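You operate a simulated robot arm through the tools that you are given. There is no shell and no other tool. Be economical: measure what you need, move in short steps, check, and stop when the job is done.

The job below is to be done with a simulated robot arm. You get a single attempt, and the scene is never put back.

JOB
Latch the sample door, light the box and seal the edge that leaks.
Fine: where light shows, wind that edge's seal screw in till it is dark; stop there or soon after, a crushed seal fails; leave the other screws; box lamp off at the end; touch nothing else on the fixture.

It is judged by the outcome, as a careful person would: the job done as asked, and still so three seconds after it is handed in. It fails if anything else is knocked over, pushed out of place, dropped, spilled or broken. A push-on lid holds only when it is set on centred and level and pressed home; a screw cap is set on level and turned clockwise until tight.

ROBOT AND FRAMES
A 6-joint arm with a two-finger parallel gripper, fixed in place. Base frame: the origin is at the foot of the arm, x ahead of it, y to its left, z up; the work surface is at about z = 620. Units: mm, degrees, N and s.
With the tool pointing down near the work surface it reaches from about 140 to 600 mm from the base axis. Its first joint turns from -66.0 to 66.0 degrees. Payload 2.7 kg.
The tool frame sits at the grasp point between the pads (the TCP): z along the fingers, y along the line on which they close. The tips reach 23 mm beyond it. Largest opening 94 mm; finger width 38, thickness 10; the body of the gripper, 54 by 96 mm, starts 39 mm behind the TCP.
Orientation is told as [roll, pitch, yaw] about the base's x, y, z axes, in that order, counted from this pose: with the fingers straight down and closing along the base's y, the tool's x points along the base's -x, its y along +y and its z along -z.

CONTROLS
- The arm moves only by the tool drive_tool. Its argument "plan" is a list of rows, each an object (a shift or turn left out is 0, a gripper value left out holds the last) with "grip": the finger opening in mm, from 0 to 94; "xyz": the shift along the tool's x, y, z in mm, a list of three; "angular": the turn, a rotation vector about the tool's x, y, z in degrees, a list of three. In form: [{"grip": grip, "xyz": [dx, dy, dz], "angular": [wx, wy, wz]}, ...]. A call has 1 to 10 rows; each row is the pose to reach, as a shift and turn from the pose commanded when the call began, along the tool's axes at that moment. Each row takes 0.2 s and may step no farther than 50 mm and 8.6 degrees from the row before; otherwise, or with a gripper value out of range, the whole call is refused. A pose out of reach is approached as far as the arm can. The call stops where the force on the tool passes 90 N (or 10 N more than at its start, if that is more) or the arm is blocked; 0.2 s more then pass. Each finger travels about 45 mm/s and halts on what it meets, pressing with about 25 N; the grip force reading is that of the motor and also rises with nothing between the fingers. The clock runs only during rows and for 0.2 s after the last one: add rows that repeat a pose to give the fingers time. It gives the time, the measured TCP pose, the force on the tool (base axes), the opening and the grip force at its end, in the units of the frame above (readings bear some noise), with the torque about the TCP (base axes, N m) and any sound that the robot's microphone picked up.
- Cameras (640 x 400 px; columns grow to the right, rows downward): "scene" is fixed at [75.4, -425.6, 1417.5]; the picture's right is [0.81, -0.59, 0.00], its down [-0.27, -0.37, -0.89] and it looks along [0.53, 0.72, -0.45] (base axes); focal length 214 px, centre (320, 200). "wrist" rides on the gripper at [86, 16, -74] in the tool frame; the picture's right is [-0.18, 0.98, 0.00], its down [-0.58, -0.11, -0.81] and it looks along [-0.79, -0.15, 0.59] (tool axes); focal length 243 px, centre (320, 200).
- grab_frame(camera): a new picture of that camera. No time passes.
- point_at(camera, pixels): for up to 12 pixels [column, row] of the newest picture of that camera ("zoom" is the newest enlarged one), the place [x, y, z] in the base frame of the surface seen there, good to about 2 mm. No time passes.
- inspect(camera, box): a new picture of the part [left, top, right, bottom] of that camera's present view, enlarged. No time passes.
- finish_job(): hands the job in; it is judged then, once.

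Go step by step. Measure first, check grasps and placings, and put right what went wrong. The budget is 80 turns and 38 pictures, counting those below and the enlarged ones. Unless the task says otherwise, let go and move clear before handing in, and close with one line.

The tools are called after ">>>" as a command line: name --argument value ..., lists and objects as JSON in quotes. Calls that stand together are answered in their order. drive_tool: Moves the arm, as the interface text tells. Its arguments: {"type":"object","properties":{"plan":{"type":"array","items":{"type":"object","properties":{"grip":{"type":"number"},"xyz":{"type":"array","items":{"type":"number"}},"angular":{"type":"array","items":{"type":"number"}}}}}},"required":["plan"]} The other tools are called the same way: grab_frame (camera) takes a picture; point_at (camera, pixels) gives the place of the surface under pixels of a picture; inspect (camera, box) takes an enlarged picture of a part of a camera's view; finish_job () hands the job in.

At the start:

```text
clock: 0.0
tcp_pos: [324.4, -101.0, 1309.4]
ee_rot: [0.0, 0.0, 0.0]
contact_force: [0.2, 1.0, -0.2]
ft_torque: [0.02, -0.01, -0.04]
opening: 93.9
grip_force: 0.0
```

scene: 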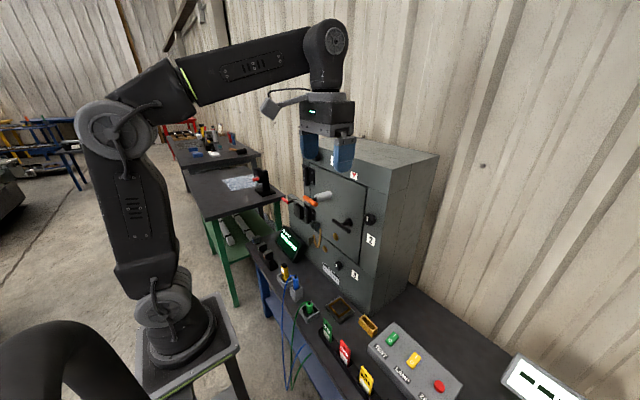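
wrist: 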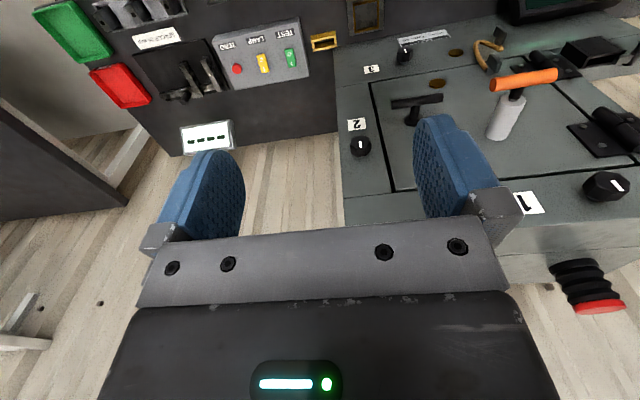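

The scene shows a grey cabinet with a door, an orange-tipped latch handle and numbered screws, plus a lamp panel on the bench. I'll enlarge both.

>>> inspect --camera "scene" --box '[260, 140, 440, 300]'

>>> inspect --camera "scene" --box '[260, 280, 600, 400]'

>>> inspect --camera "wrist" --box '[330, 0, 640, 330]'

```text
2.50 times, centred on (350, 220) of scene
```

zoom: 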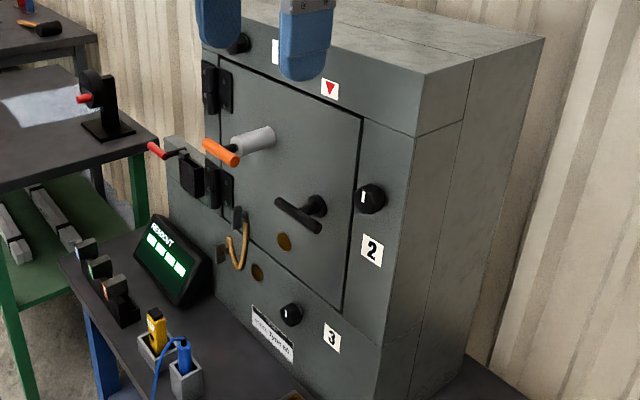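

```text
1.88 times, centred on (430, 340) of scene
```

zoom: 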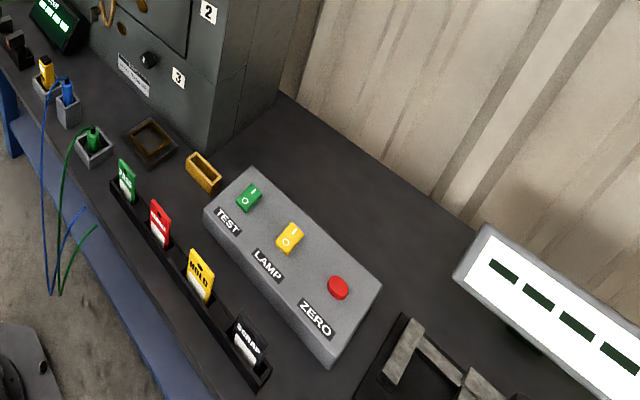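

```text
1.21 times, centred on (485, 165) of wrist
```

zoom: 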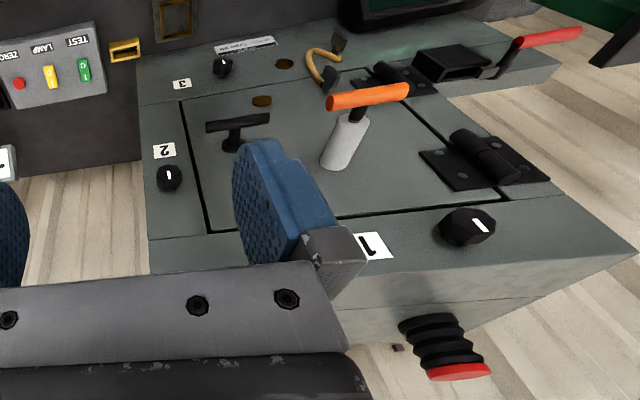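

The door has a black T-handle near its free edge, an orange/grey lever and three knobs marked 1, 2 and 3. I'll measure these from the wrist picture and the scene.

>>> point_at --camera "zoom" --pixels '[[170, 178], [220, 67], [466, 226], [238, 122], [235, 143], [212, 127], [265, 118], [368, 96], [345, 150], [200, 200], [400, 240], [190, 145]]'

>>> inspect --camera "scene" --box '[300, 160, 390, 230]'

>>> point_at --camera "scene" --pixels '[[393, 340], [414, 360], [440, 387], [354, 176], [337, 220], [348, 224], [325, 197], [370, 219], [368, 188], [362, 262], [400, 370], [330, 260]]'

```text
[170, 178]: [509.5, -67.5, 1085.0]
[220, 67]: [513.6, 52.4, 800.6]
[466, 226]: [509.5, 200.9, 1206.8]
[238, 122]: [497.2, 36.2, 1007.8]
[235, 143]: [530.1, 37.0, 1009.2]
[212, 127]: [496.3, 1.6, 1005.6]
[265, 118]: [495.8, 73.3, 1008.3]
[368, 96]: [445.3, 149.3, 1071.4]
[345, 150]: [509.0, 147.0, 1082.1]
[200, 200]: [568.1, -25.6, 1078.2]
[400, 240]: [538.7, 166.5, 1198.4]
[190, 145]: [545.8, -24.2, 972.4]
```

```text
5.71 times, centred on (345, 195) of scene
```

zoom: 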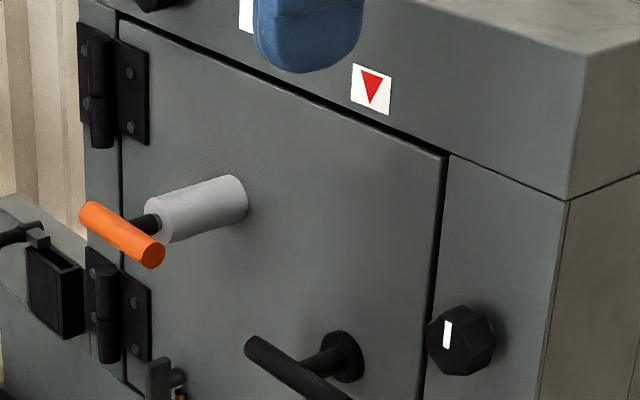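

```text
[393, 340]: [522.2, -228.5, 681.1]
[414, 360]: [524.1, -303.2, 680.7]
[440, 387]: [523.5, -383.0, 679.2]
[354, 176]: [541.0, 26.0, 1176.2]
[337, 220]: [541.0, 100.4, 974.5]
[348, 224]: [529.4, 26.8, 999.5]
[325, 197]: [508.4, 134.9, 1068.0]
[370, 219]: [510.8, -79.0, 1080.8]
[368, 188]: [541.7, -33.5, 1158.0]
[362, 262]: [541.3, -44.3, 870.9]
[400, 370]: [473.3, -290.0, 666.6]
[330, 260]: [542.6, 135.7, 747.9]
```

The door face is at about x=541, the T-handle bar at (496, 37, 1008), and the knobs at about x=510. Next I'll pitch the tool towards the cabinet and get a level view of the door face.

>>> drive_tool --plan '[{"xyz": [10, 0, 20], "angular": [0, -8, 0]}, {"xyz": [20, 0, 50], "angular": [0, -16, 0]}, {"xyz": [30, 0, 80], "angular": [0, -24, 0]}, {"xyz": [40, 0, 110], "angular": [0, -32, 0]}, {"xyz": [50, 0, 140], "angular": [0, -36, 0]}, {"xyz": [50, 0, 140], "angular": [0, -36, 0]}]'

>>> grab_frame --camera "wrist"

```text
clock: 1.4
tcp_pos: [274.0, -100.9, 1170.0]
ee_rot: [0.0, -36.2, 0.0]
contact_force: [-0.3, -0.5, -0.1]
ft_torque: [0.0, 0.0, 0.03]
opening: 94.0
grip_force: 0.0
```

```text
31 pictures are left
```

wrist: 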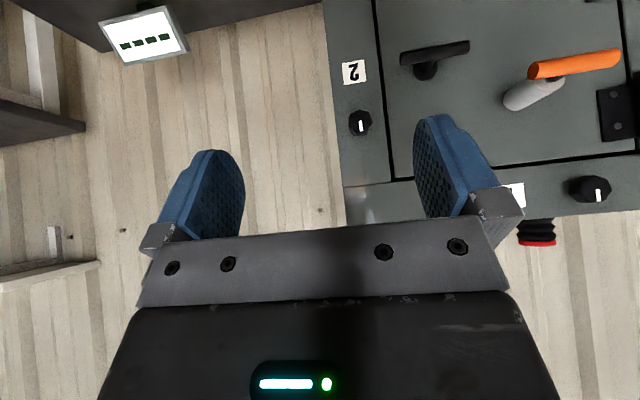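

The view is level and upside down, with the fingers hiding part of the door. I'll shift left (+y) and up for a clear look at the whole door.

>>> drive_tool --plan '[{"xyz": [-20, 45, -25]}, {"xyz": [-35, 90, -50]}, {"xyz": [-55, 130, -75]}, {"xyz": [-55, 160, -75]}, {"xyz": [-55, 160, -75]}]'

>>> grab_frame --camera "wrist"

>>> inspect --camera "scene" --box '[270, 140, 440, 300]'

```text
refused: row 1 steps farther than a row can; nothing moved
```

```text
30 pictures are left
```

wrist: 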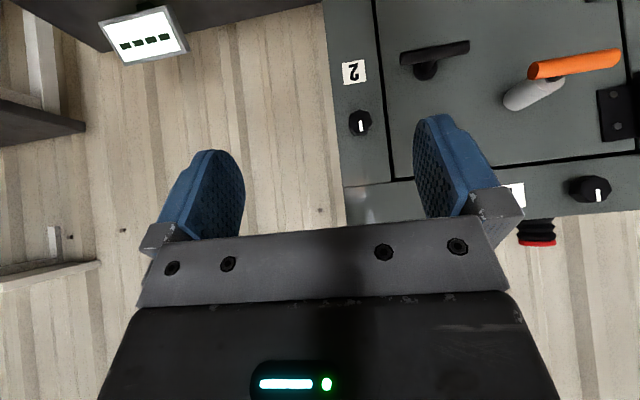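

```text
2.50 times, centred on (355, 220) of scene
```

zoom: 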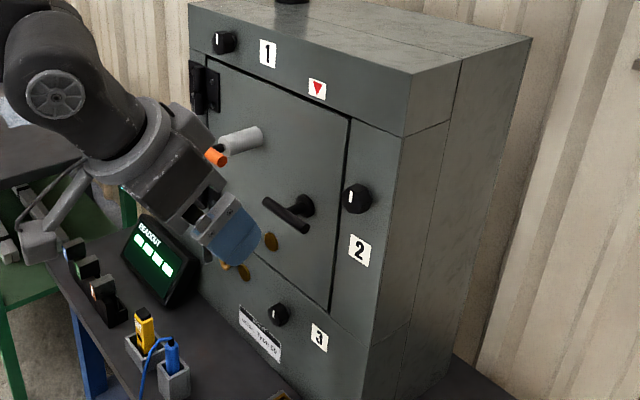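

The shift was refused because its first step was over 50 mm, so nothing moved. I'll repeat it with smaller steps.

>>> drive_tool --plan '[{"xyz": [-14, 38, -18]}, {"xyz": [-28, 76, -36]}, {"xyz": [-42, 114, -54]}, {"xyz": [-56, 150, -72]}, {"xyz": [-56, 150, -72]}]'

>>> grab_frame --camera "wrist"

```text
clock: 2.6
tcp_pos: [278.6, 49.8, 1260.6]
ee_rot: [0.0, -36.0, 0.0]
contact_force: [0.0, 0.0, -0.2]
ft_torque: [0.01, -0.01, -0.04]
opening: 94.1
grip_force: 0.2
```

```text
28 pictures are left
```

wrist: 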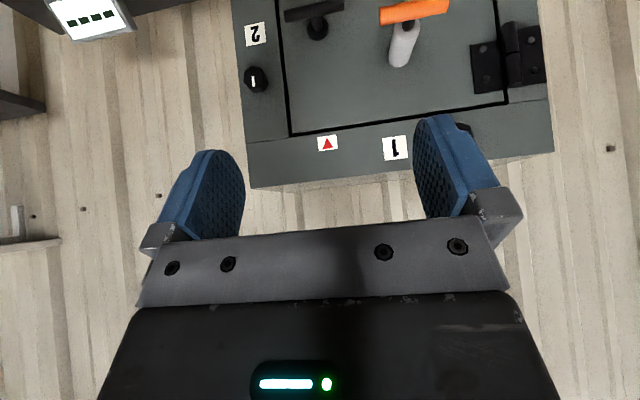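

The red triangle sits on the top frame above the T-handle, and the camera is too high for the lower door. I'll lower it and pitch slightly.

>>> drive_tool --plan '[{"xyz": [25, 0, 36], "angular": [0, 4, 0]}, {"xyz": [50, 0, 72], "angular": [0, 8, 0]}, {"xyz": [75, 0, 100], "angular": [0, 8, 0]}, {"xyz": [75, 0, 100], "angular": [0, 8, 0]}]'

>>> grab_frame --camera "wrist"

>>> inspect --camera "wrist" --box '[220, 0, 460, 160]'

```text
clock: 3.6
tcp_pos: [275.8, 52.2, 1135.7]
ee_rot: [0.0, -27.9, 0.0]
contact_force: [-1.2, 0.3, -0.5]
ft_torque: [0.0, 0.01, -0.02]
opening: 94.1
grip_force: 0.1
```

```text
27 pictures are left
```

wrist: 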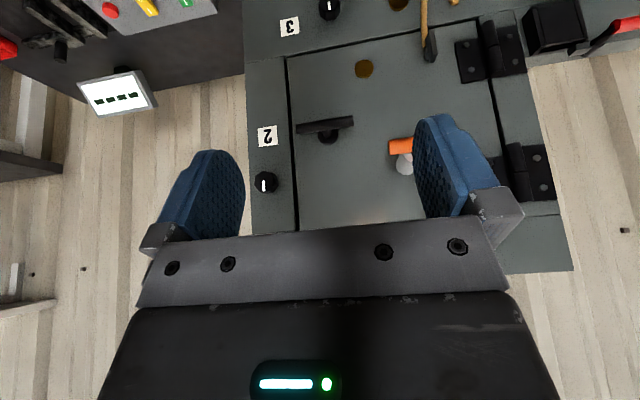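

```text
2.50 times, centred on (340, 80) of wrist
```

zoom: 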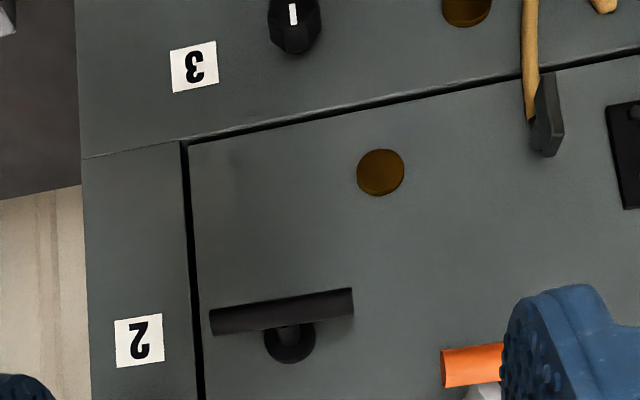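

The T-handle bar is horizontal. I'll measure door and frame points around it to see whether the door is closed flush.

>>> point_at --camera "zoom" --pixels '[[205, 170], [215, 260], [220, 370], [420, 250], [560, 240], [130, 200], [130, 280], [215, 322], [350, 302], [287, 312], [287, 345], [300, 120]]'

>>> point_at --camera "wrist" --pixels '[[390, 147], [405, 165], [265, 182], [310, 200], [400, 200], [290, 150]]'

```text
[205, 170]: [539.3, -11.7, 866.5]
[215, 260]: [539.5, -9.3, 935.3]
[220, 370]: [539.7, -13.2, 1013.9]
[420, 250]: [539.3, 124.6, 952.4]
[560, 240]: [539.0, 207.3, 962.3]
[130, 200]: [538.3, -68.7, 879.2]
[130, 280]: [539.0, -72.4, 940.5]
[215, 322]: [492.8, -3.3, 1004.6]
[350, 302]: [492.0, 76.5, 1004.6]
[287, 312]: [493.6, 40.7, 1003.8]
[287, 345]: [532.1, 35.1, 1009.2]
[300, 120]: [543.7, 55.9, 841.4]
```

```text
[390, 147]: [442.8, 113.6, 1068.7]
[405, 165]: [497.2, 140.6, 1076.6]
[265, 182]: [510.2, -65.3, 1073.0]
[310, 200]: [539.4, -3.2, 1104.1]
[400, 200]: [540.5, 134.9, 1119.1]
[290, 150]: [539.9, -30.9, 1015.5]
```

The door is closed flush at x≈540, so the T-handle (axis about y 36, z 1006; bar at x≈493, y −3 to 76) needs turning. I'll bring the tool level, pointing at the door, well in front of it.

>>> drive_tool --plan '[{"grip": 60, "xyz": [-7, -2, 14], "angular": [0, -7.8, 0]}, {"xyz": [-14, -4, 29], "angular": [0, -15.5, 0]}, {"xyz": [-21, -6, 44], "angular": [0, -23.3, 0]}, {"xyz": [-28, -8, 58], "angular": [0, -31, 0]}, {"xyz": [-35, -10, 73], "angular": [0, -38.8, 0]}, {"xyz": [-42, -12, 87], "angular": [0, -46.5, 0]}, {"xyz": [-49, -14, 102], "angular": [0, -54.3, 0]}, {"xyz": [-56, -16, 116], "angular": [0, -62.1, 0]}, {"xyz": [-56, -16, 116], "angular": [0, -62.1, 0]}]'

```text
clock: 5.6
tcp_pos: [403.5, 106.5, 1087.0]
ee_rot: [-86.1, -89.2, 85.7]
contact_force: [-0.1, -0.3, -0.3]
ft_torque: [0.0, -0.02, -0.01]
opening: 59.9
grip_force: 0.0
out of reach, approached as far as the arm can: row 3, 4, 5, 6, 7, 8, 9
```

The arm hit a reach limit and stopped at (403, 106, 1087) with the tool level, close to the orange handle. I'll look at the picture first.

>>> grab_frame --camera "scene"

```text
25 pictures are left
```

scene: 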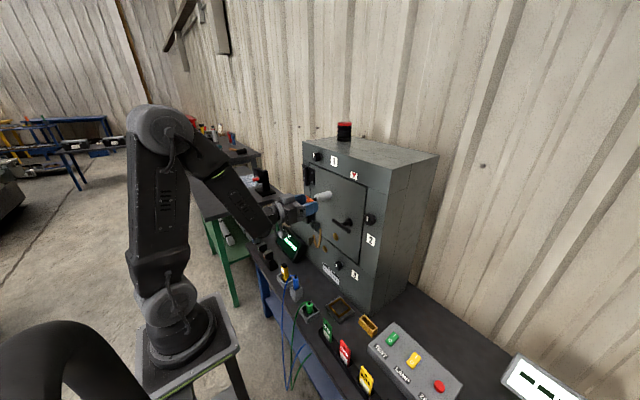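

The gripper is level beside the orange handle, not touching anything. I'll move right (−y) and slightly down, away from it.

>>> drive_tool --plan '[{"xyz": [10, -25, 0]}, {"xyz": [30, -50, 0]}, {"xyz": [50, -70, 0]}, {"xyz": [50, -70, 0]}]'

```text
clock: 6.6
tcp_pos: [400.5, 104.0, 1073.7]
ee_rot: [-80.9, -88.3, 80.0]
contact_force: [0.3, -0.2, 0.0]
ft_torque: [-0.02, 0.0, -0.04]
opening: 60.0
grip_force: 0.1
out of reach, approached as far as the arm can: row 1, 2, 3, 4
```

Still at y≈104, so the arm is stuck at what looks like a wrist limit or singularity. I'll enlarge the wrist area to understand the configuration.

>>> inspect --camera "scene" --box '[110, 90, 370, 300]'

```text
1.90 times, centred on (240, 195) of scene
```

zoom: 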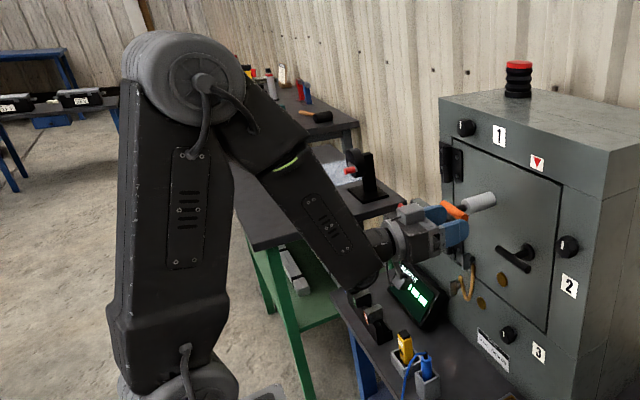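

The elbow looks fully folded, so the target was too near the base. A zero-shift row will show whether the baseline is still the unreached pose.

>>> drive_tool --plan '[{"xyz": [0, 0, 0]}]'

```text
clock: 7.0
tcp_pos: [401.7, 103.3, 1073.7]
ee_rot: [-80.1, -88.3, 79.3]
contact_force: [-0.6, -0.2, 0.4]
ft_torque: [0.02, 0.02, 0.02]
opening: 60.0
grip_force: 0.1
```

No warning, so the baseline is the actual pose. Higher and farther is outside the fold limit, so I'll go up and then right.

>>> drive_tool --plan '[{"xyz": [-40, 0, 0]}, {"xyz": [-80, 0, 0]}, {"xyz": [-100, -30, 0]}, {"xyz": [-100, -67, 0]}, {"xyz": [-100, -67, 0]}]'

```text
clock: 8.2
tcp_pos: [400.9, 92.6, 1174.7]
ee_rot: [-160.8, -90.1, 160.6]
contact_force: [0.8, 0.0, -1.0]
ft_torque: [-0.01, 0.01, 0.0]
opening: 60.2
grip_force: 0.1
out of reach, approached as far as the arm can: row 3, 4, 5
```

It is held near y≈92 again, which looks like a wrist-roll limit from bending around the forearm singularity. I'll unwind by pitching down, go to y=0, then pitch up in the arm's own plane.

>>> drive_tool --plan '[{"xyz": [0, 0, -12], "angular": [0, 8, 0]}, {"xyz": [0, 0, -25], "angular": [0, 16, 0]}, {"xyz": [-5, 0, -40], "angular": [0, 24, 0]}, {"xyz": [-10, 0, -55], "angular": [0, 32, 0]}, {"xyz": [-15, 0, -70], "angular": [0, 40, 0]}, {"xyz": [-20, 0, -80], "angular": [0, 48, 0]}, {"xyz": [-25, 0, -90], "angular": [0, 56, 0]}, {"xyz": [-30, 0, -100], "angular": [0, 64, 0]}, {"xyz": [-30, -40, -100], "angular": [0, 64, 0]}, {"xyz": [-30, -80, -100], "angular": [0, 64, 0]}]'

```text
clock: 10.4
tcp_pos: [300.3, 13.8, 1206.0]
ee_rot: [0.0, -26.0, 0.1]
contact_force: [0.2, -0.1, 0.6]
ft_torque: [0.01, -0.01, -0.02]
opening: 60.1
grip_force: 0.1
```

Unwound cleanly to (300, 14, 1206) at pitch −26. Now I'll set y to 0 and pitch up in plane.

>>> drive_tool --plan '[{"xyz": [0, -13.8, 0], "angular": [0, 0, 0]}, {"xyz": [-10, -13.8, 7], "angular": [0, -8, 0]}, {"xyz": [-20, -13.8, 14], "angular": [0, -16, 0]}, {"xyz": [-30, -13.8, 22], "angular": [0, -24, 0]}, {"xyz": [-40, -13.8, 30], "angular": [0, -32, 0]}, {"xyz": [-50, -13.8, 37], "angular": [0, -40, 0]}, {"xyz": [-60, -13.8, 45], "angular": [0, -48, 0]}, {"xyz": [-70, -13.8, 53], "angular": [0, -56, 0]}, {"xyz": [-80, -13.8, 60], "angular": [0, -64, 0]}, {"xyz": [-80, -13.8, 60], "angular": [0, -64, 0]}]'

```text
clock: 12.6
tcp_pos: [390.8, 88.5, 1179.9]
ee_rot: [172.5, -89.9, -172.6]
contact_force: [0.3, -0.3, -0.8]
ft_torque: [0.02, -0.03, -0.02]
opening: 59.9
grip_force: 0.0
out of reach, approached as far as the arm can: row 6, 7, 8, 9, 10
```

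The arm lost y again past about −60° pitch, so this is a real wrist limit when in close. I'll unwind to about −50° pitch and roll the fingers so they close vertically, to use the handle tilted.

>>> drive_tool --plan '[{"xyz": [0, -10, -8], "angular": [0, 8, 0]}, {"xyz": [0, -30, -15], "angular": [0, 16, 0]}, {"xyz": [0, -50, -20], "angular": [0, 24, 0]}, {"xyz": [0, -70, -25], "angular": [0, 32, 0]}, {"xyz": [0, -88, -30], "angular": [0, 40, 0]}, {"xyz": [0, -88, -30], "angular": [0, 40, 0]}]'

```text
clock: 14.0
tcp_pos: [356.6, -0.0, 1182.1]
ee_rot: [0.1, -50.1, 0.0]
contact_force: [-0.1, 0.0, -0.5]
ft_torque: [-0.02, 0.02, -0.01]
opening: 60.1
grip_force: 0.0
out of reach, approached as far as the arm can: row 2, 3
```

Back in plane at (357, 0, 1182), pitch −50. Rolling the tool −90° about its own axis so the camera sits on the right, away from the orange handle.

>>> drive_tool --plan '[{"angular": [0, 0, -8.5]}, {"angular": [0, 0, -17]}, {"angular": [0, 0, -25.5]}, {"angular": [0, 0, -34]}, {"angular": [0, 0, -42.5]}, {"angular": [0, 0, -51]}, {"angular": [0, 0, -59.5]}, {"angular": [0, 0, -68]}, {"angular": [0, 0, -76.5]}, {"angular": [0, 0, -85]}]'

>>> grab_frame --camera "wrist"

```text
clock: 16.2
tcp_pos: [356.4, -1.5, 1183.0]
ee_rot: [-49.9, -3.7, 86.9]
contact_force: [-0.3, -0.7, 0.2]
ft_torque: [0.0, 0.03, -0.01]
opening: 59.9
grip_force: 0.0
```

```text
23 pictures are left
```

wrist: 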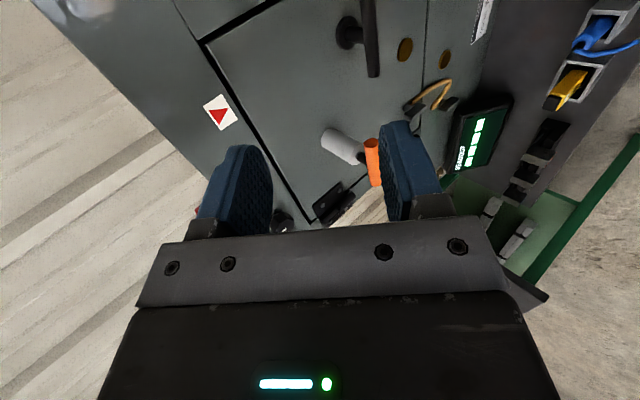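

Tool y now points down and back, so the fingers close vertically. I'll finish the roll and approach to about (408, 36, 1090).

>>> drive_tool --plan '[{"xyz": [-12, 12, 33], "angular": [0, 0, -5], "grip": 50}, {"xyz": [-25, 25, 66], "angular": [0, 0, -5]}, {"xyz": [-37, 38, 100], "angular": [0, 0, -5]}, {"xyz": [-37, 38, 100], "angular": [0, 0, -5]}]'

```text
clock: 17.2
tcp_pos: [405.7, 36.1, 1099.8]
ee_rot: [-50.0, 0.1, 89.9]
contact_force: [0.1, -0.4, -0.1]
ft_torque: [0.01, 0.02, 0.01]
opening: 49.8
grip_force: 0.1
out of reach, approached as far as the arm can: row 3, 4
```

It's at (406, 36, 1100) with the pitch limit near −50 at this height. I'll push the T-bar end with closed fingertips instead, so first I close and move above its right end at pitch −40.

>>> drive_tool --plan '[{"grip": 0, "xyz": [12, -6, 20], "angular": [-4, 0, 0]}, {"xyz": [24, -12, 45], "angular": [-8, 0, 0]}, {"xyz": [34, -20, 66], "angular": [-10, 0, 0]}, {"xyz": [34, -20, 86], "angular": [-10, 0, 0]}, {"xyz": [34, -20, 86], "angular": [-10, 0, 0]}, {"xyz": [34, -20, 86], "angular": [-10, 0, 0]}]'

>>> grab_frame --camera "wrist"

>>> inspect --camera "scene" --box '[270, 160, 400, 280]'

```text
clock: 18.6
tcp_pos: [487.2, 3.1, 1059.9]
ee_rot: [-40.1, -0.1, 90.0]
contact_force: [-0.1, -0.6, -0.1]
ft_torque: [0.02, 0.0, -0.04]
opening: 0.0
grip_force: 25.0
```

```text
22 pictures are left
```

wrist: 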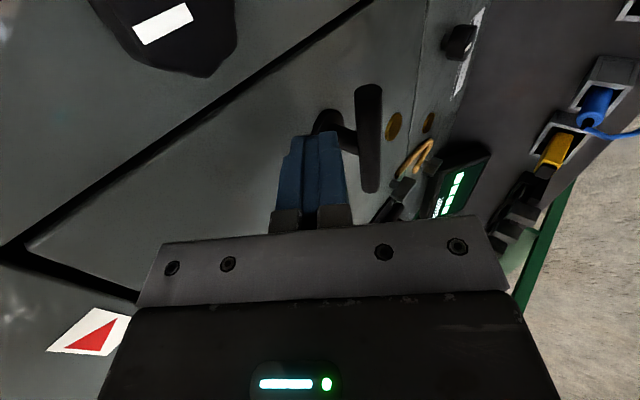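

```text
3.33 times, centred on (335, 220) of scene
```

zoom: 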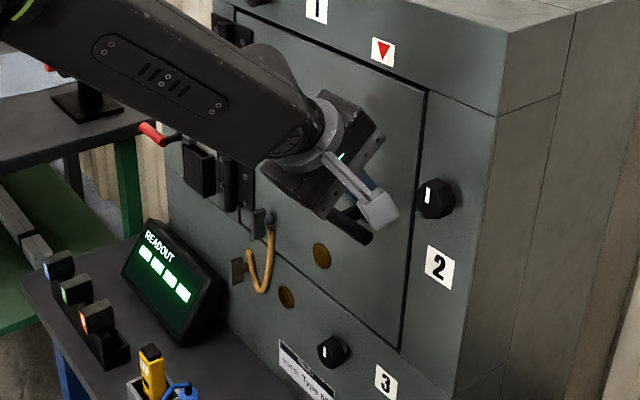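

The fingertips sit above the right half of the bar, clear of knob 2. I'll lower in small steps to feel the bar, pushing its right end down (clockwise).

>>> drive_tool --plan '[{"xyz": [6, 5, 6]}, {"xyz": [6, 10, 12]}, {"xyz": [6, 15, 18]}, {"xyz": [6, 18, 21.5]}, {"xyz": [6, 21, 25]}]'

```text
clock: 19.8
tcp_pos: [484.8, -3.0, 1028.1]
ee_rot: [-40.1, 0.0, 90.1]
contact_force: [0.0, 0.0, 0.1]
ft_torque: [0.02, 0.0, 0.0]
opening: 0.0
grip_force: 25.2
```

No force yet at z 1028. I'll go down another 12 mm and look.

>>> drive_tool --plan '[{"xyz": [0, 2.6, 3]}, {"xyz": [0, 5, 6]}, {"xyz": [0, 7.7, 9.2]}]'

>>> grab_frame --camera "wrist"

```text
clock: 20.6
tcp_pos: [485.4, -2.6, 1023.5]
ee_rot: [-39.9, 0.0, 90.0]
contact_force: [-9.8, -1.1, 1.6]
ft_torque: [-0.01, 0.2, 0.18]
opening: 0.1
grip_force: 24.9
out of reach, approached as far as the arm can: row 2, 3
```

```text
20 pictures are left
```

wrist: 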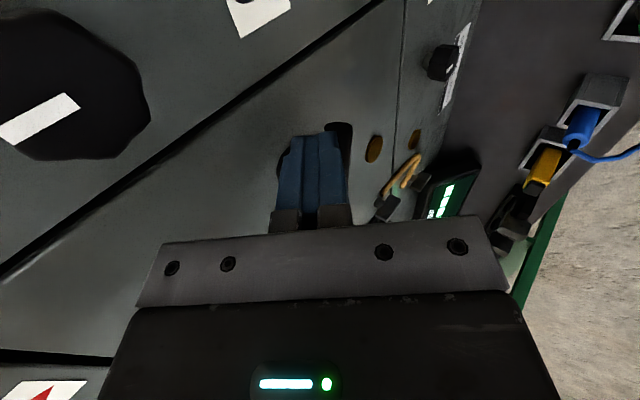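

The tip met the front of the bar (−10 N in x) at this pitch's reach limit. I'll lift, tilt to −30 and go 8 mm deeper, then lower onto the top of the bar.

>>> drive_tool --plan '[{"xyz": [0, -16, -19]}, {"xyz": [0, -22, -14], "angular": [-8, 0, 0]}, {"xyz": [0, -22, -14], "angular": [-10, 0, 0]}, {"xyz": [0, -18.8, -10], "angular": [-10, 0, 0]}, {"xyz": [0, -15.7, -6.3], "angular": [-10, 0, 0]}, {"xyz": [0, -13.8, -4], "angular": [-10, 0, 0]}, {"xyz": [0, -11.9, -1.7], "angular": [-10, 0, 0]}, {"xyz": [0, -10, 0.6], "angular": [-10, 0, 0]}]'

```text
clock: 22.4
tcp_pos: [489.1, -13.9, 1026.3]
ee_rot: [-30.6, -1.0, 90.5]
contact_force: [-0.3, 0.0, 0.7]
ft_torque: [0.0, 0.02, 0.02]
opening: 0.0
grip_force: 24.6
out of reach, approached as far as the arm can: row 1, 2, 3, 4, 5, 6, 7, 8
```

Every row was reported out of reach and y drifted, so the solver seems stuck near a wrist singularity. I'll back straight up and less pitched to free it.

>>> drive_tool --plan '[{"xyz": [0, -15, -26]}, {"xyz": [0, -25, -43], "angular": [-5, 0, 0]}, {"xyz": [0, -30, -55], "angular": [-10, 0, 0]}, {"xyz": [0, -30, -55], "angular": [-10, 0, 0]}]'

>>> grab_frame --camera "scene"

```text
clock: 23.4
tcp_pos: [467.9, -44.9, 1066.0]
ee_rot: [-22.6, -4.3, 91.7]
contact_force: [0.0, 0.9, -0.2]
ft_torque: [0.01, -0.03, -0.02]
opening: 0.0
grip_force: 25.1
out of reach, approached as far as the arm can: row 1, 2, 3, 4
```

```text
19 pictures are left
```

scene: 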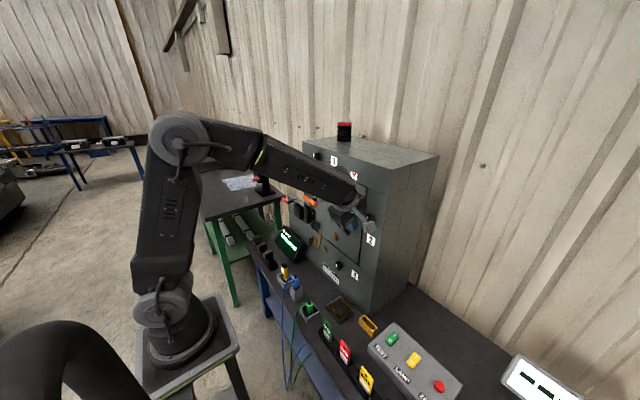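

The tool still points about 67° down here, so the bend isn't the limit; the −90° tool roll is probably at the last joint's limit. I'll back off and unroll, then push with the fingers closing along y.

>>> drive_tool --plan '[{"xyz": [0, 12, -21], "angular": [0, 0, 8.5]}, {"xyz": [0, 25, -43], "angular": [0, 0, 17]}, {"xyz": [0, 25, -43], "angular": [0, 0, 25.5]}, {"xyz": [0, 25, -43], "angular": [0, 0, 34]}, {"xyz": [0, 25, -43], "angular": [0, 0, 42.5]}, {"xyz": [0, 25, -43], "angular": [0, 0, 51]}, {"xyz": [0, 25, -43], "angular": [0, 0, 59.5]}, {"xyz": [0, 25, -43], "angular": [0, 0, 68]}, {"xyz": [0, 25, -43], "angular": [0, 0, 76.5]}, {"xyz": [0, 25, -43], "angular": [0, 0, 85]}]'

```text
clock: 25.6
tcp_pos: [430.4, -48.3, 1093.2]
ee_rot: [2.7, -22.9, 5.0]
contact_force: [0.5, 0.2, 0.4]
ft_torque: [-0.01, -0.01, -0.02]
opening: 0.0
grip_force: 24.9
```

Unrolling worked with no reach warning. At pitch −23 the tip can push the bar straight down, so I'll go to about (490, 4, 1060) above the bar's right end.

>>> drive_tool --plan '[{"xyz": [-12, 12, 14]}, {"xyz": [-24, 24, 28]}, {"xyz": [-36, 36, 42]}, {"xyz": [-46, 48, 55]}, {"xyz": [-46, 48, 55]}]'

```text
clock: 26.8
tcp_pos: [486.1, -2.5, 1054.6]
ee_rot: [4.1, -23.7, 5.2]
contact_force: [-0.6, -0.5, 0.3]
ft_torque: [0.01, 0.0, -0.02]
opening: 0.1
grip_force: 24.6
out of reach, approached as far as the arm can: row 2, 3, 4, 5
```

The arm is about 10 mm off in y and tilted 4°, so a wrist joint may have wandered to a limit. I'll retreat up and back and restore the neutral orientation before re-approaching.

>>> drive_tool --plan '[{"xyz": [10, 0, -38], "angular": [2, 0, 1]}, {"xyz": [30, 0, -76], "angular": [5.8, 0, 3]}, {"xyz": [55, 0, -114], "angular": [5.8, 0, 3]}, {"xyz": [80, 0, -150], "angular": [5.8, 0, 3]}, {"xyz": [80, 0, -150], "angular": [5.8, 0, 3]}]'

>>> inspect --camera "scene" --box '[120, 60, 380, 240]'

```text
clock: 28.0
tcp_pos: [342.9, -61.8, 1142.2]
ee_rot: [1.4, -25.2, 2.1]
contact_force: [0.3, -0.2, 0.1]
ft_torque: [0.0, -0.02, 0.0]
opening: 0.0
grip_force: 25.2
out of reach, approached as far as the arm can: row 1, 2, 3, 4, 5
```

```text
2.22 times, centred on (250, 150) of scene
```

zoom: 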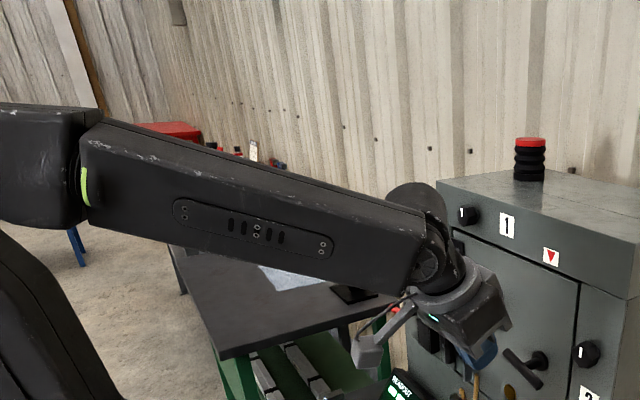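

The wrist looks flipped (J5's axis is tilted), so the solver is in a bad branch. I'll drive back to the start pose (tool straight down, high) to let it recover.

>>> drive_tool --plan '[{"xyz": [-6, -5, -20], "angular": [0, 4, 0]}, {"xyz": [-12, -10, -38], "angular": [0, 8, 0]}, {"xyz": [-18, -15, -57], "angular": [0, 13, 0]}, {"xyz": [-25, -20, -76], "angular": [0, 17, 0]}, {"xyz": [-31, -25, -95], "angular": [0, 21, 0]}, {"xyz": [-37, -30, -115], "angular": [0, 25, 0]}, {"xyz": [-43, -35, -134], "angular": [0, 25, 0]}, {"xyz": [-49, -40, -153], "angular": [0, 25, 0]}, {"xyz": [-49, -40, -153], "angular": [0, 25, 0]}, {"xyz": [-49, -40, -153], "angular": [0, 25, 0]}]'

>>> inspect --camera "scene" --box '[120, 0, 420, 200]'

```text
clock: 30.2
tcp_pos: [330.4, -101.2, 1294.0]
ee_rot: [13.4, -8.5, 1.7]
contact_force: [0.0, -0.4, -0.1]
ft_torque: [-0.03, 0.02, -0.01]
opening: 0.0
grip_force: 24.9
out of reach, approached as far as the arm can: row 1, 2, 3, 4, 5, 6, 7, 8, 9, 10
```

```text
2.00 times, centred on (270, 100) of scene
```

zoom: 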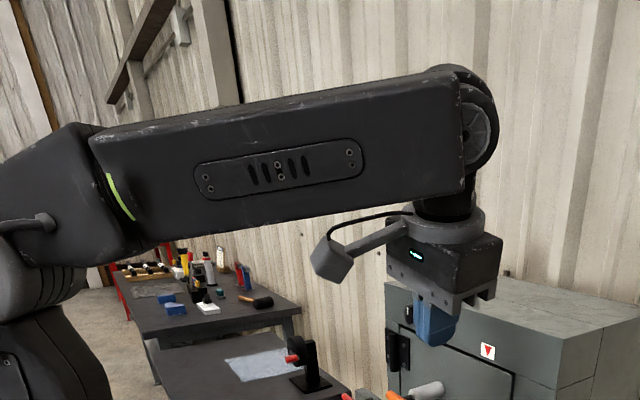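

J4 appears to sit at its limit in a flipped branch, with the tool only free to swing left. From there, circling the tool left and then up should give the J4≈0 configuration I need for a level tool, so I'll swing left first.

>>> drive_tool --plan '[{"xyz": [-2, 14, 13], "angular": [-6.2, -5.1, 0]}, {"xyz": [-4, 28, 26], "angular": [-12.3, -10.2, 0]}, {"xyz": [-6, 42, 40], "angular": [-18.5, -15.4, 0]}, {"xyz": [-8, 56, 53], "angular": [-24.6, -20.5, 0]}, {"xyz": [-10, 70, 66], "angular": [-30.8, -25.6, 0]}, {"xyz": [-13, 84, 80], "angular": [-37, -30.7, 0]}, {"xyz": [-15, 98, 93], "angular": [-43.1, -35.8, 0]}, {"xyz": [-18, 112, 106], "angular": [-49.3, -41, 0]}, {"xyz": [-20, 125, 120], "angular": [-55.4, -46, 0]}, {"xyz": [-20, 125, 120], "angular": [-55.4, -46, 0]}]'

```text
clock: 32.4
tcp_pos: [354.4, 47.2, 1210.1]
ee_rot: [87.4, -37.8, -35.0]
contact_force: [0.5, 0.3, -0.5]
ft_torque: [0.01, 0.0, 0.02]
opening: 0.0
grip_force: 25.0
```

No reach warnings: the tool is level, pointing left-forward. Now I'll yaw it back to straight ahead while level.

>>> drive_tool --plan '[{"xyz": [-1, -8, 3], "angular": [4.64, -5.97, 0.27]}, {"xyz": [-2, -16, 7], "angular": [9.28, -11.94, 0.54]}, {"xyz": [-4, -24, 10], "angular": [13.9, -17.9, 0.8]}, {"xyz": [-5, -32, 13], "angular": [18.6, -23.9, 1.1]}, {"xyz": [-6, -40, 17], "angular": [23.2, -29.9, 1.4]}, {"xyz": [-7, -48, 20], "angular": [27.8, -35.8, 1.6]}, {"xyz": [-8.5, -56, 23], "angular": [32.5, -41.8, 1.9]}, {"xyz": [-8.5, -56, 23], "angular": [32.5, -41.8, 1.9]}]'

```text
clock: 34.2
tcp_pos: [402.8, 43.6, 1171.7]
ee_rot: [87.2, -37.8, -88.0]
contact_force: [0.1, 0.4, 0.2]
ft_torque: [-0.02, 0.01, 0.01]
opening: 0.0
grip_force: 25.0
```

The tool is now level, pointing straight at the door with no warnings. Next I'll roll it −142° so the fingers close vertically with the camera on the right side.

>>> drive_tool --plan '[{"grip": 44, "angular": [0, 0, -8.4]}, {"angular": [0, 0, -16.8]}, {"angular": [0, 0, -25.2]}, {"angular": [0, 0, -33.6]}, {"angular": [0, 0, -42]}, {"angular": [0, 0, -50.4]}, {"angular": [0, 0, -58.8]}, {"angular": [0, 0, -67.2]}, {"angular": [0, 0, -75.6]}, {"angular": [0, 0, -84]}]'

>>> drive_tool --plan '[{"angular": [0, 0, -8.4]}, {"angular": [0, 0, -16.8]}, {"angular": [0, 0, -25.2]}, {"angular": [0, 0, -33.6]}, {"angular": [0, 0, -42]}, {"angular": [0, 0, -50.4]}, {"angular": [0, 0, -58]}, {"angular": [0, 0, -58]}]'

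```text
clock: 36.4
tcp_pos: [403.0, 42.3, 1172.0]
ee_rot: [-85.9, -57.9, 86.9]
contact_force: [-0.4, 0.2, -0.2]
ft_torque: [-0.01, 0.0, 0.01]
opening: 43.7
grip_force: 0.2
```

```text
clock: 38.2
tcp_pos: [400.0, 42.2, 1172.4]
ee_rot: [-87.8, -0.1, 90.5]
contact_force: [0.6, -0.1, -1.0]
ft_torque: [-0.02, 0.0, -0.02]
opening: 44.1
grip_force: 0.0
```

The roll is complete: tool x is right, tool y is down, tool z is forward. I'll lower to the T-handle's height in front of it.

>>> drive_tool --plan '[{"xyz": [2, 40, 10], "angular": [2.2, 0, 0]}, {"xyz": [4, 80, 20], "angular": [2.2, 0, 0]}, {"xyz": [6, 120, 30], "angular": [2.2, 0, 0]}, {"xyz": [6, 165, 40], "angular": [2.2, 0, 0]}, {"xyz": [6, 165, 40], "angular": [2.2, 0, 0]}]'

>>> grab_frame --camera "wrist"

```text
clock: 39.4
tcp_pos: [432.6, 36.1, 1006.8]
ee_rot: [-90.0, -0.1, 90.2]
contact_force: [0.1, 0.5, -0.4]
ft_torque: [0.01, -0.03, -0.02]
opening: 44.2
grip_force: 0.0
```

```text
16 pictures are left
```

wrist: 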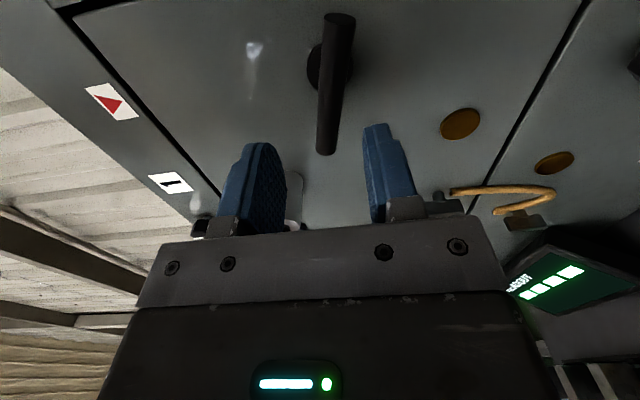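

The bar lies between the two fingers, well aligned. Advance 62 mm and close on it.

>>> drive_tool --plan '[{"xyz": [0, 0, 20]}, {"xyz": [0, 0, 40]}, {"xyz": [0, 0, 55]}, {"xyz": [0, 0, 62]}, {"xyz": [0, 0, 62], "grip": 5}, {"xyz": [0, 0, 62], "grip": 5}, {"xyz": [0, 0, 62], "grip": 5}, {"xyz": [0, 0, 62], "grip": 5}]'

```text
clock: 41.2
tcp_pos: [496.5, 35.3, 1000.1]
ee_rot: [-89.0, 0.0, 90.2]
contact_force: [1.7, -6.2, -36.9]
ft_torque: [0.0, -0.35, -0.51]
opening: 15.7
grip_force: 45.2
```

Gripped at 15.7 mm; the −37 N shows the bar is about 6 mm lower than commanded. I'll relieve that, then turn a little clockwise and read the torque.

>>> drive_tool --plan '[{"xyz": [0, 5, 0]}, {"xyz": [0, 5, 0]}]'

>>> drive_tool --plan '[{"angular": [0, 0, 4]}, {"angular": [0, 0, 8]}, {"angular": [0, 0, 8]}]'

```text
clock: 41.8
tcp_pos: [497.6, 34.6, 1000.4]
ee_rot: [-89.9, 0.0, 90.2]
contact_force: [-12.1, -16.6, -12.1]
ft_torque: [-0.03, 0.18, 0.84]
opening: 16.0
grip_force: 44.2
```

```text
clock: 42.6
tcp_pos: [497.9, 35.2, 1000.6]
ee_rot: [-89.8, -8.1, 90.0]
contact_force: [-8.5, -22.9, -12.9]
ft_torque: [-0.01, -0.07, 0.75]
opening: 15.9
grip_force: 44.6
```

The handle turned 8° with almost no torque. Continue clockwise in steps.

>>> drive_tool --plan '[{"xyz": [1, 0.5, 0], "angular": [0, 0, 8]}, {"xyz": [1, 0.5, 0], "angular": [0, 0, 16]}, {"xyz": [1, 0.5, 0], "angular": [0, 0, 24]}, {"xyz": [1, 0.5, 0], "angular": [0, 0, 32]}, {"xyz": [1, 0.5, 0], "angular": [0, 0, 40]}, {"xyz": [1, 0.5, 0], "angular": [0, 0, 40]}]'

>>> grab_frame --camera "wrist"

```text
clock: 44.0
tcp_pos: [497.9, 36.5, 1000.1]
ee_rot: [-90.1, -48.3, 90.6]
contact_force: [-29.2, -2.6, 4.6]
ft_torque: [0.03, 0.03, -0.43]
opening: 15.7
grip_force: 45.1
```

```text
15 pictures are left
```

wrist: 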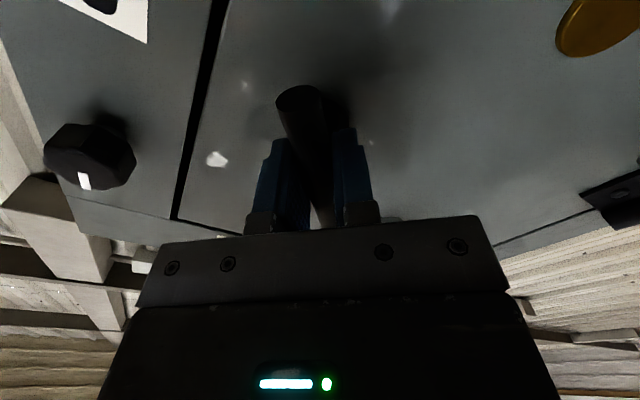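

The bar follows the gripper. Continue to a vertical bar, easing back 1 mm in x.

>>> drive_tool --plan '[{"xyz": [0, 0, -1], "angular": [0, 0, 8]}, {"xyz": [0, 0, -1], "angular": [0, 0, 16]}, {"xyz": [0, 0, -1], "angular": [0, 0, 24]}, {"xyz": [0, 0, -1], "angular": [0, 0, 32]}, {"xyz": [0, 0, -1], "angular": [0, 0, 38]}, {"xyz": [0, 0, -1], "angular": [0, 0, 42]}, {"xyz": [0, 0, -1], "angular": [0, 0, 42]}]'

```text
clock: 45.6
tcp_pos: [496.6, 34.8, 999.7]
ee_rot: [123.5, -89.8, -123.2]
contact_force: [-12.8, -8.4, 10.0]
ft_torque: [-0.54, 0.36, -0.36]
opening: 15.7
grip_force: 45.1
```

A little resistance (−0.54 N m) appears at vertical. I'll try a few degrees more to feel for a stop.

>>> drive_tool --plan '[{"angular": [0, 0, 3]}, {"angular": [0, 0, 6]}, {"angular": [0, 0, 6]}]'

```text
clock: 46.4
tcp_pos: [496.1, 35.3, 999.0]
ee_rot: [90.3, -83.9, -90.2]
contact_force: [-12.6, -16.2, 7.6]
ft_torque: [-1.93, -0.75, 0.01]
opening: 19.4
grip_force: 45.0
```

The torque jumped to −1.9 N m and the fingers were forced wider, so the handle is at its stop: latched. I'll turn back to vertical, open and retreat.

>>> drive_tool --plan '[{"angular": [0, 0, -3]}, {"angular": [0, 0, -6]}, {"angular": [0, 0, -6], "grip": 60}, {"angular": [0, 0, -6], "grip": 60}, {"angular": [0, 0, -6], "grip": 60}, {"angular": [0, 0, -6], "xyz": [0, 0, -25]}, {"angular": [0, 0, -6], "xyz": [0, 0, -55]}, {"angular": [0, 0, -6], "xyz": [0, 0, -65]}, {"angular": [0, 0, -6], "xyz": [0, 0, -65]}]'

>>> inspect --camera "scene" --box '[270, 140, 440, 280]'

```text
clock: 48.4
tcp_pos: [431.0, 37.1, 999.5]
ee_rot: [100.4, -89.9, -100.1]
contact_force: [-0.1, 0.0, -0.4]
ft_torque: [0.02, 0.01, 0.0]
opening: 60.0
grip_force: 0.1
```

```text
2.86 times, centred on (355, 210) of scene
```

zoom: 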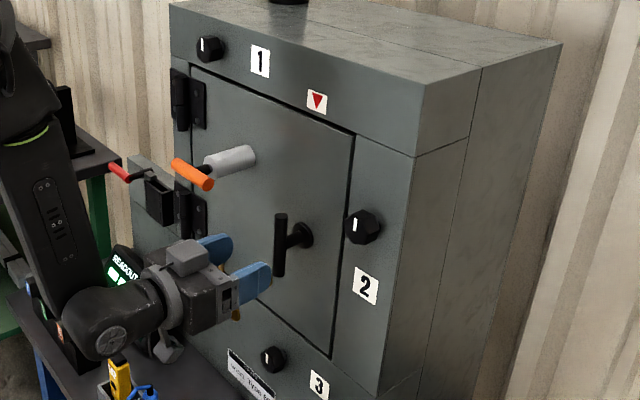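

The T-handle is vertical and latched. Next is the lamp: I'll enlarge the switch panel to see the rocker's state.

>>> inspect --camera "scene" --box '[376, 325, 456, 400]'

>>> point_at --camera "scene" --pixels '[[411, 364], [417, 355], [414, 358], [406, 360], [422, 360], [404, 345], [402, 375], [372, 345], [430, 350], [385, 367], [367, 378], [345, 352]]'

```text
5.33 times, centred on (416, 362) of scene
```

zoom: 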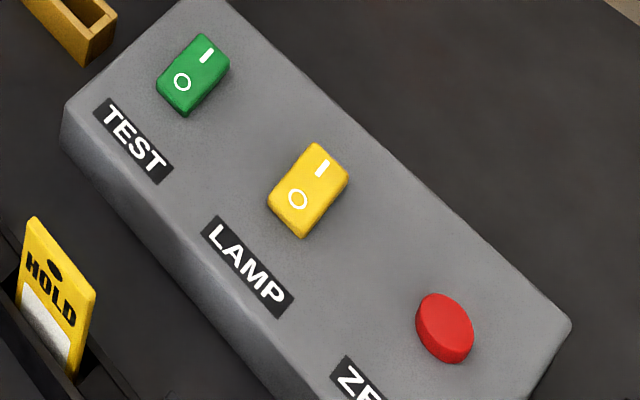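

```text
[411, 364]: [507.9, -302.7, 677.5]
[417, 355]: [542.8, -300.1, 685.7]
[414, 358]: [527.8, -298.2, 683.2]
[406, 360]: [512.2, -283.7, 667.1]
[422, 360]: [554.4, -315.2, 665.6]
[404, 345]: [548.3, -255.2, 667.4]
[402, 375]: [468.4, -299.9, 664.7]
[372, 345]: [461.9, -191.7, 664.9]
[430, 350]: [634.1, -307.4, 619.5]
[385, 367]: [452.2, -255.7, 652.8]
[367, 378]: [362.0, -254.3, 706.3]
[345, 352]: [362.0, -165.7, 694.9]
```

The rocker's I end (543, −300, 686) stands higher, so the lamp is off and pressing that end turns it on. I'll retreat, close, and yaw the tool left, as that branch lets me dip the tool.

>>> drive_tool --plan '[{"grip": 0, "xyz": [-20, 0, -20]}, {"xyz": [-50, -10, -40]}, {"xyz": [-75, -25, -50], "angular": [-7, 0, 0]}, {"xyz": [-100, -45, -50], "angular": [-14, 0, 0]}, {"xyz": [-125, -65, -50], "angular": [-21, 0, 0]}, {"xyz": [-150, -85, -50], "angular": [-28, 0, 0]}, {"xyz": [-150, -100, -50], "angular": [-35, 0, 0]}, {"xyz": [-150, -120, -50], "angular": [-42, 0, 0]}, {"xyz": [-150, -120, -50], "angular": [-42, 0, 0]}]'

```text
clock: 50.4
tcp_pos: [383.7, -85.7, 1149.7]
ee_rot: [130.9, -90.0, -88.4]
contact_force: [-0.4, -1.0, 0.5]
ft_torque: [0.0, 0.02, -0.04]
opening: 0.3
grip_force: 25.4
out of reach, approached as far as the arm can: row 2, 3, 4, 5
```

It ended level, yawed 42° left, at (384, −86, 1150). Now I'll dip the tool 58° while moving over towards the console.

>>> drive_tool --plan '[{"xyz": [31, -26, -4], "angular": [0, 7.25, 0]}, {"xyz": [62, -52, -8], "angular": [0, 14.5, 0]}, {"xyz": [94, -78, -11], "angular": [0, 21.75, 0]}, {"xyz": [125, -104, -15], "angular": [0, 29, 0]}, {"xyz": [156, -130, -19], "angular": [0, 36.25, 0]}, {"xyz": [187, -155, -22], "angular": [0, 43.5, 0]}, {"xyz": [219, -181, -26], "angular": [0, 50.75, 0]}, {"xyz": [250, -207, -30], "angular": [0, 58, 0]}, {"xyz": [250, -207, -30], "angular": [0, 58, 0]}]'

```text
clock: 52.4
tcp_pos: [499.6, -256.6, 898.2]
ee_rot: [0.1, -32.0, 42.2]
contact_force: [-0.6, 0.1, 0.4]
ft_torque: [0.01, 0.01, 0.01]
opening: 0.0
grip_force: 25.3
```

Exact, with no warnings: (500, −257, 898) and ee [0, −32, 42]. Moving above the I end.

>>> drive_tool --plan '[{"xyz": [18, -15, 32]}, {"xyz": [37, -30, 64]}, {"xyz": [55, -45, 96]}, {"xyz": [74, -60, 128]}, {"xyz": [74, -60, 128]}]'

>>> inspect --camera "scene" --box '[356, 300, 476, 400]'

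```text
clock: 53.6
tcp_pos: [543.3, -300.3, 750.5]
ee_rot: [0.1, -32.1, 42.3]
contact_force: [-0.1, 0.0, 0.6]
ft_torque: [-0.02, 0.02, 0.0]
opening: 0.1
grip_force: 25.0
```

```text
4.00 times, centred on (416, 350) of scene
```

zoom: 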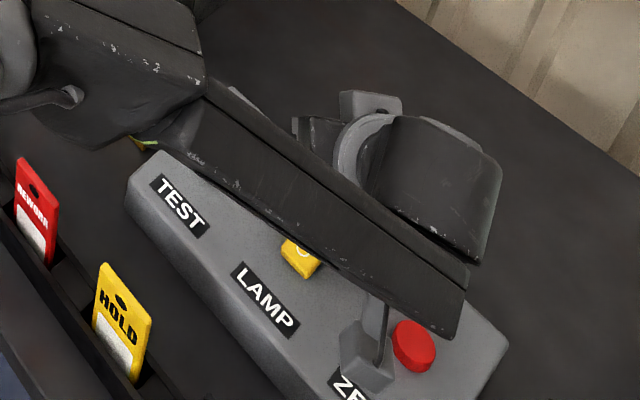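

The tip is above the rocker's far end. I'll lower in small steps to press it.

>>> drive_tool --plan '[{"xyz": [8, 1, 13]}, {"xyz": [15, 1, 24]}, {"xyz": [18, 1, 29]}, {"xyz": [20, 1, 32]}, {"xyz": [21.5, 1, 34.5]}]'

```text
clock: 54.8
tcp_pos: [543.3, -297.6, 710.8]
ee_rot: [0.1, -32.1, 42.2]
contact_force: [0.6, 0.7, -0.1]
ft_torque: [0.01, -0.01, -0.06]
opening: 0.1
grip_force: 25.3
```

No contact at 711 yet; I'll continue in 2–3 mm steps.

>>> drive_tool --plan '[{"xyz": [1.3, 0, 2.1]}, {"xyz": [2.6, 0, 4.2]}, {"xyz": [3.7, 0, 5.9]}, {"xyz": [4.8, 0, 7.6]}]'

```text
clock: 55.8
tcp_pos: [545.5, -299.3, 707.3]
ee_rot: [-0.4, -32.4, 42.6]
contact_force: [-18.4, 5.7, 48.3]
ft_torque: [0.31, 0.84, 0.04]
opening: 0.2
grip_force: 24.8
```

There's a firm 48 N contact at z 707. I'll lift and look at the rocker and box.

>>> drive_tool --plan '[{"xyz": [-5, 0, -8]}, {"xyz": [-21, 0, -34]}, {"xyz": [-30, 30, -60]}, {"xyz": [-40, 60, -90]}, {"xyz": [-50, 90, -120]}, {"xyz": [-60, 110, -150]}, {"xyz": [-60, 110, -150]}]'

>>> grab_frame --camera "scene"

```text
clock: 57.4
tcp_pos: [449.1, -237.9, 859.7]
ee_rot: [0.1, -32.2, 42.3]
contact_force: [-0.5, -0.2, 0.5]
ft_torque: [0.01, -0.02, -0.01]
opening: 0.0
grip_force: 25.1
```

```text
11 pictures are left
```

scene: 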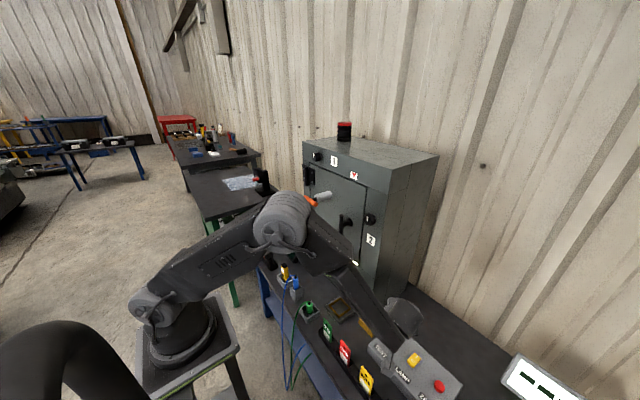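

There's a bright streak near (356, 264), by the bottom edge of the door. Enlarging the door and the switch.

>>> inspect --camera "scene" --box '[296, 140, 416, 290]'

>>> point_at --camera "scene" --pixels '[[356, 264], [411, 364], [417, 355], [353, 262]]'

```text
2.67 times, centred on (356, 215) of scene
```

zoom: 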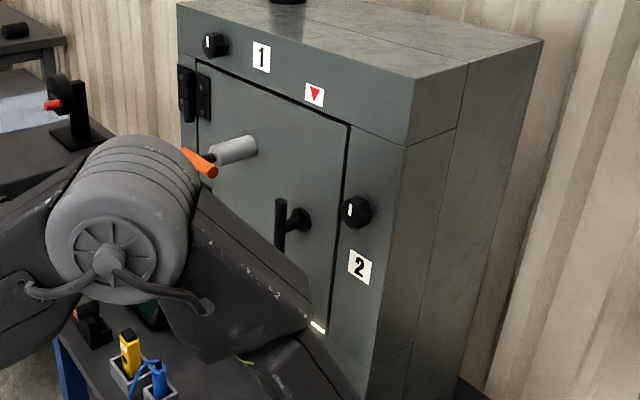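

```text
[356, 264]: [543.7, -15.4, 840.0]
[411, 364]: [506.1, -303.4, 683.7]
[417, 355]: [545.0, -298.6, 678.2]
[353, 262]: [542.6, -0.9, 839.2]
```

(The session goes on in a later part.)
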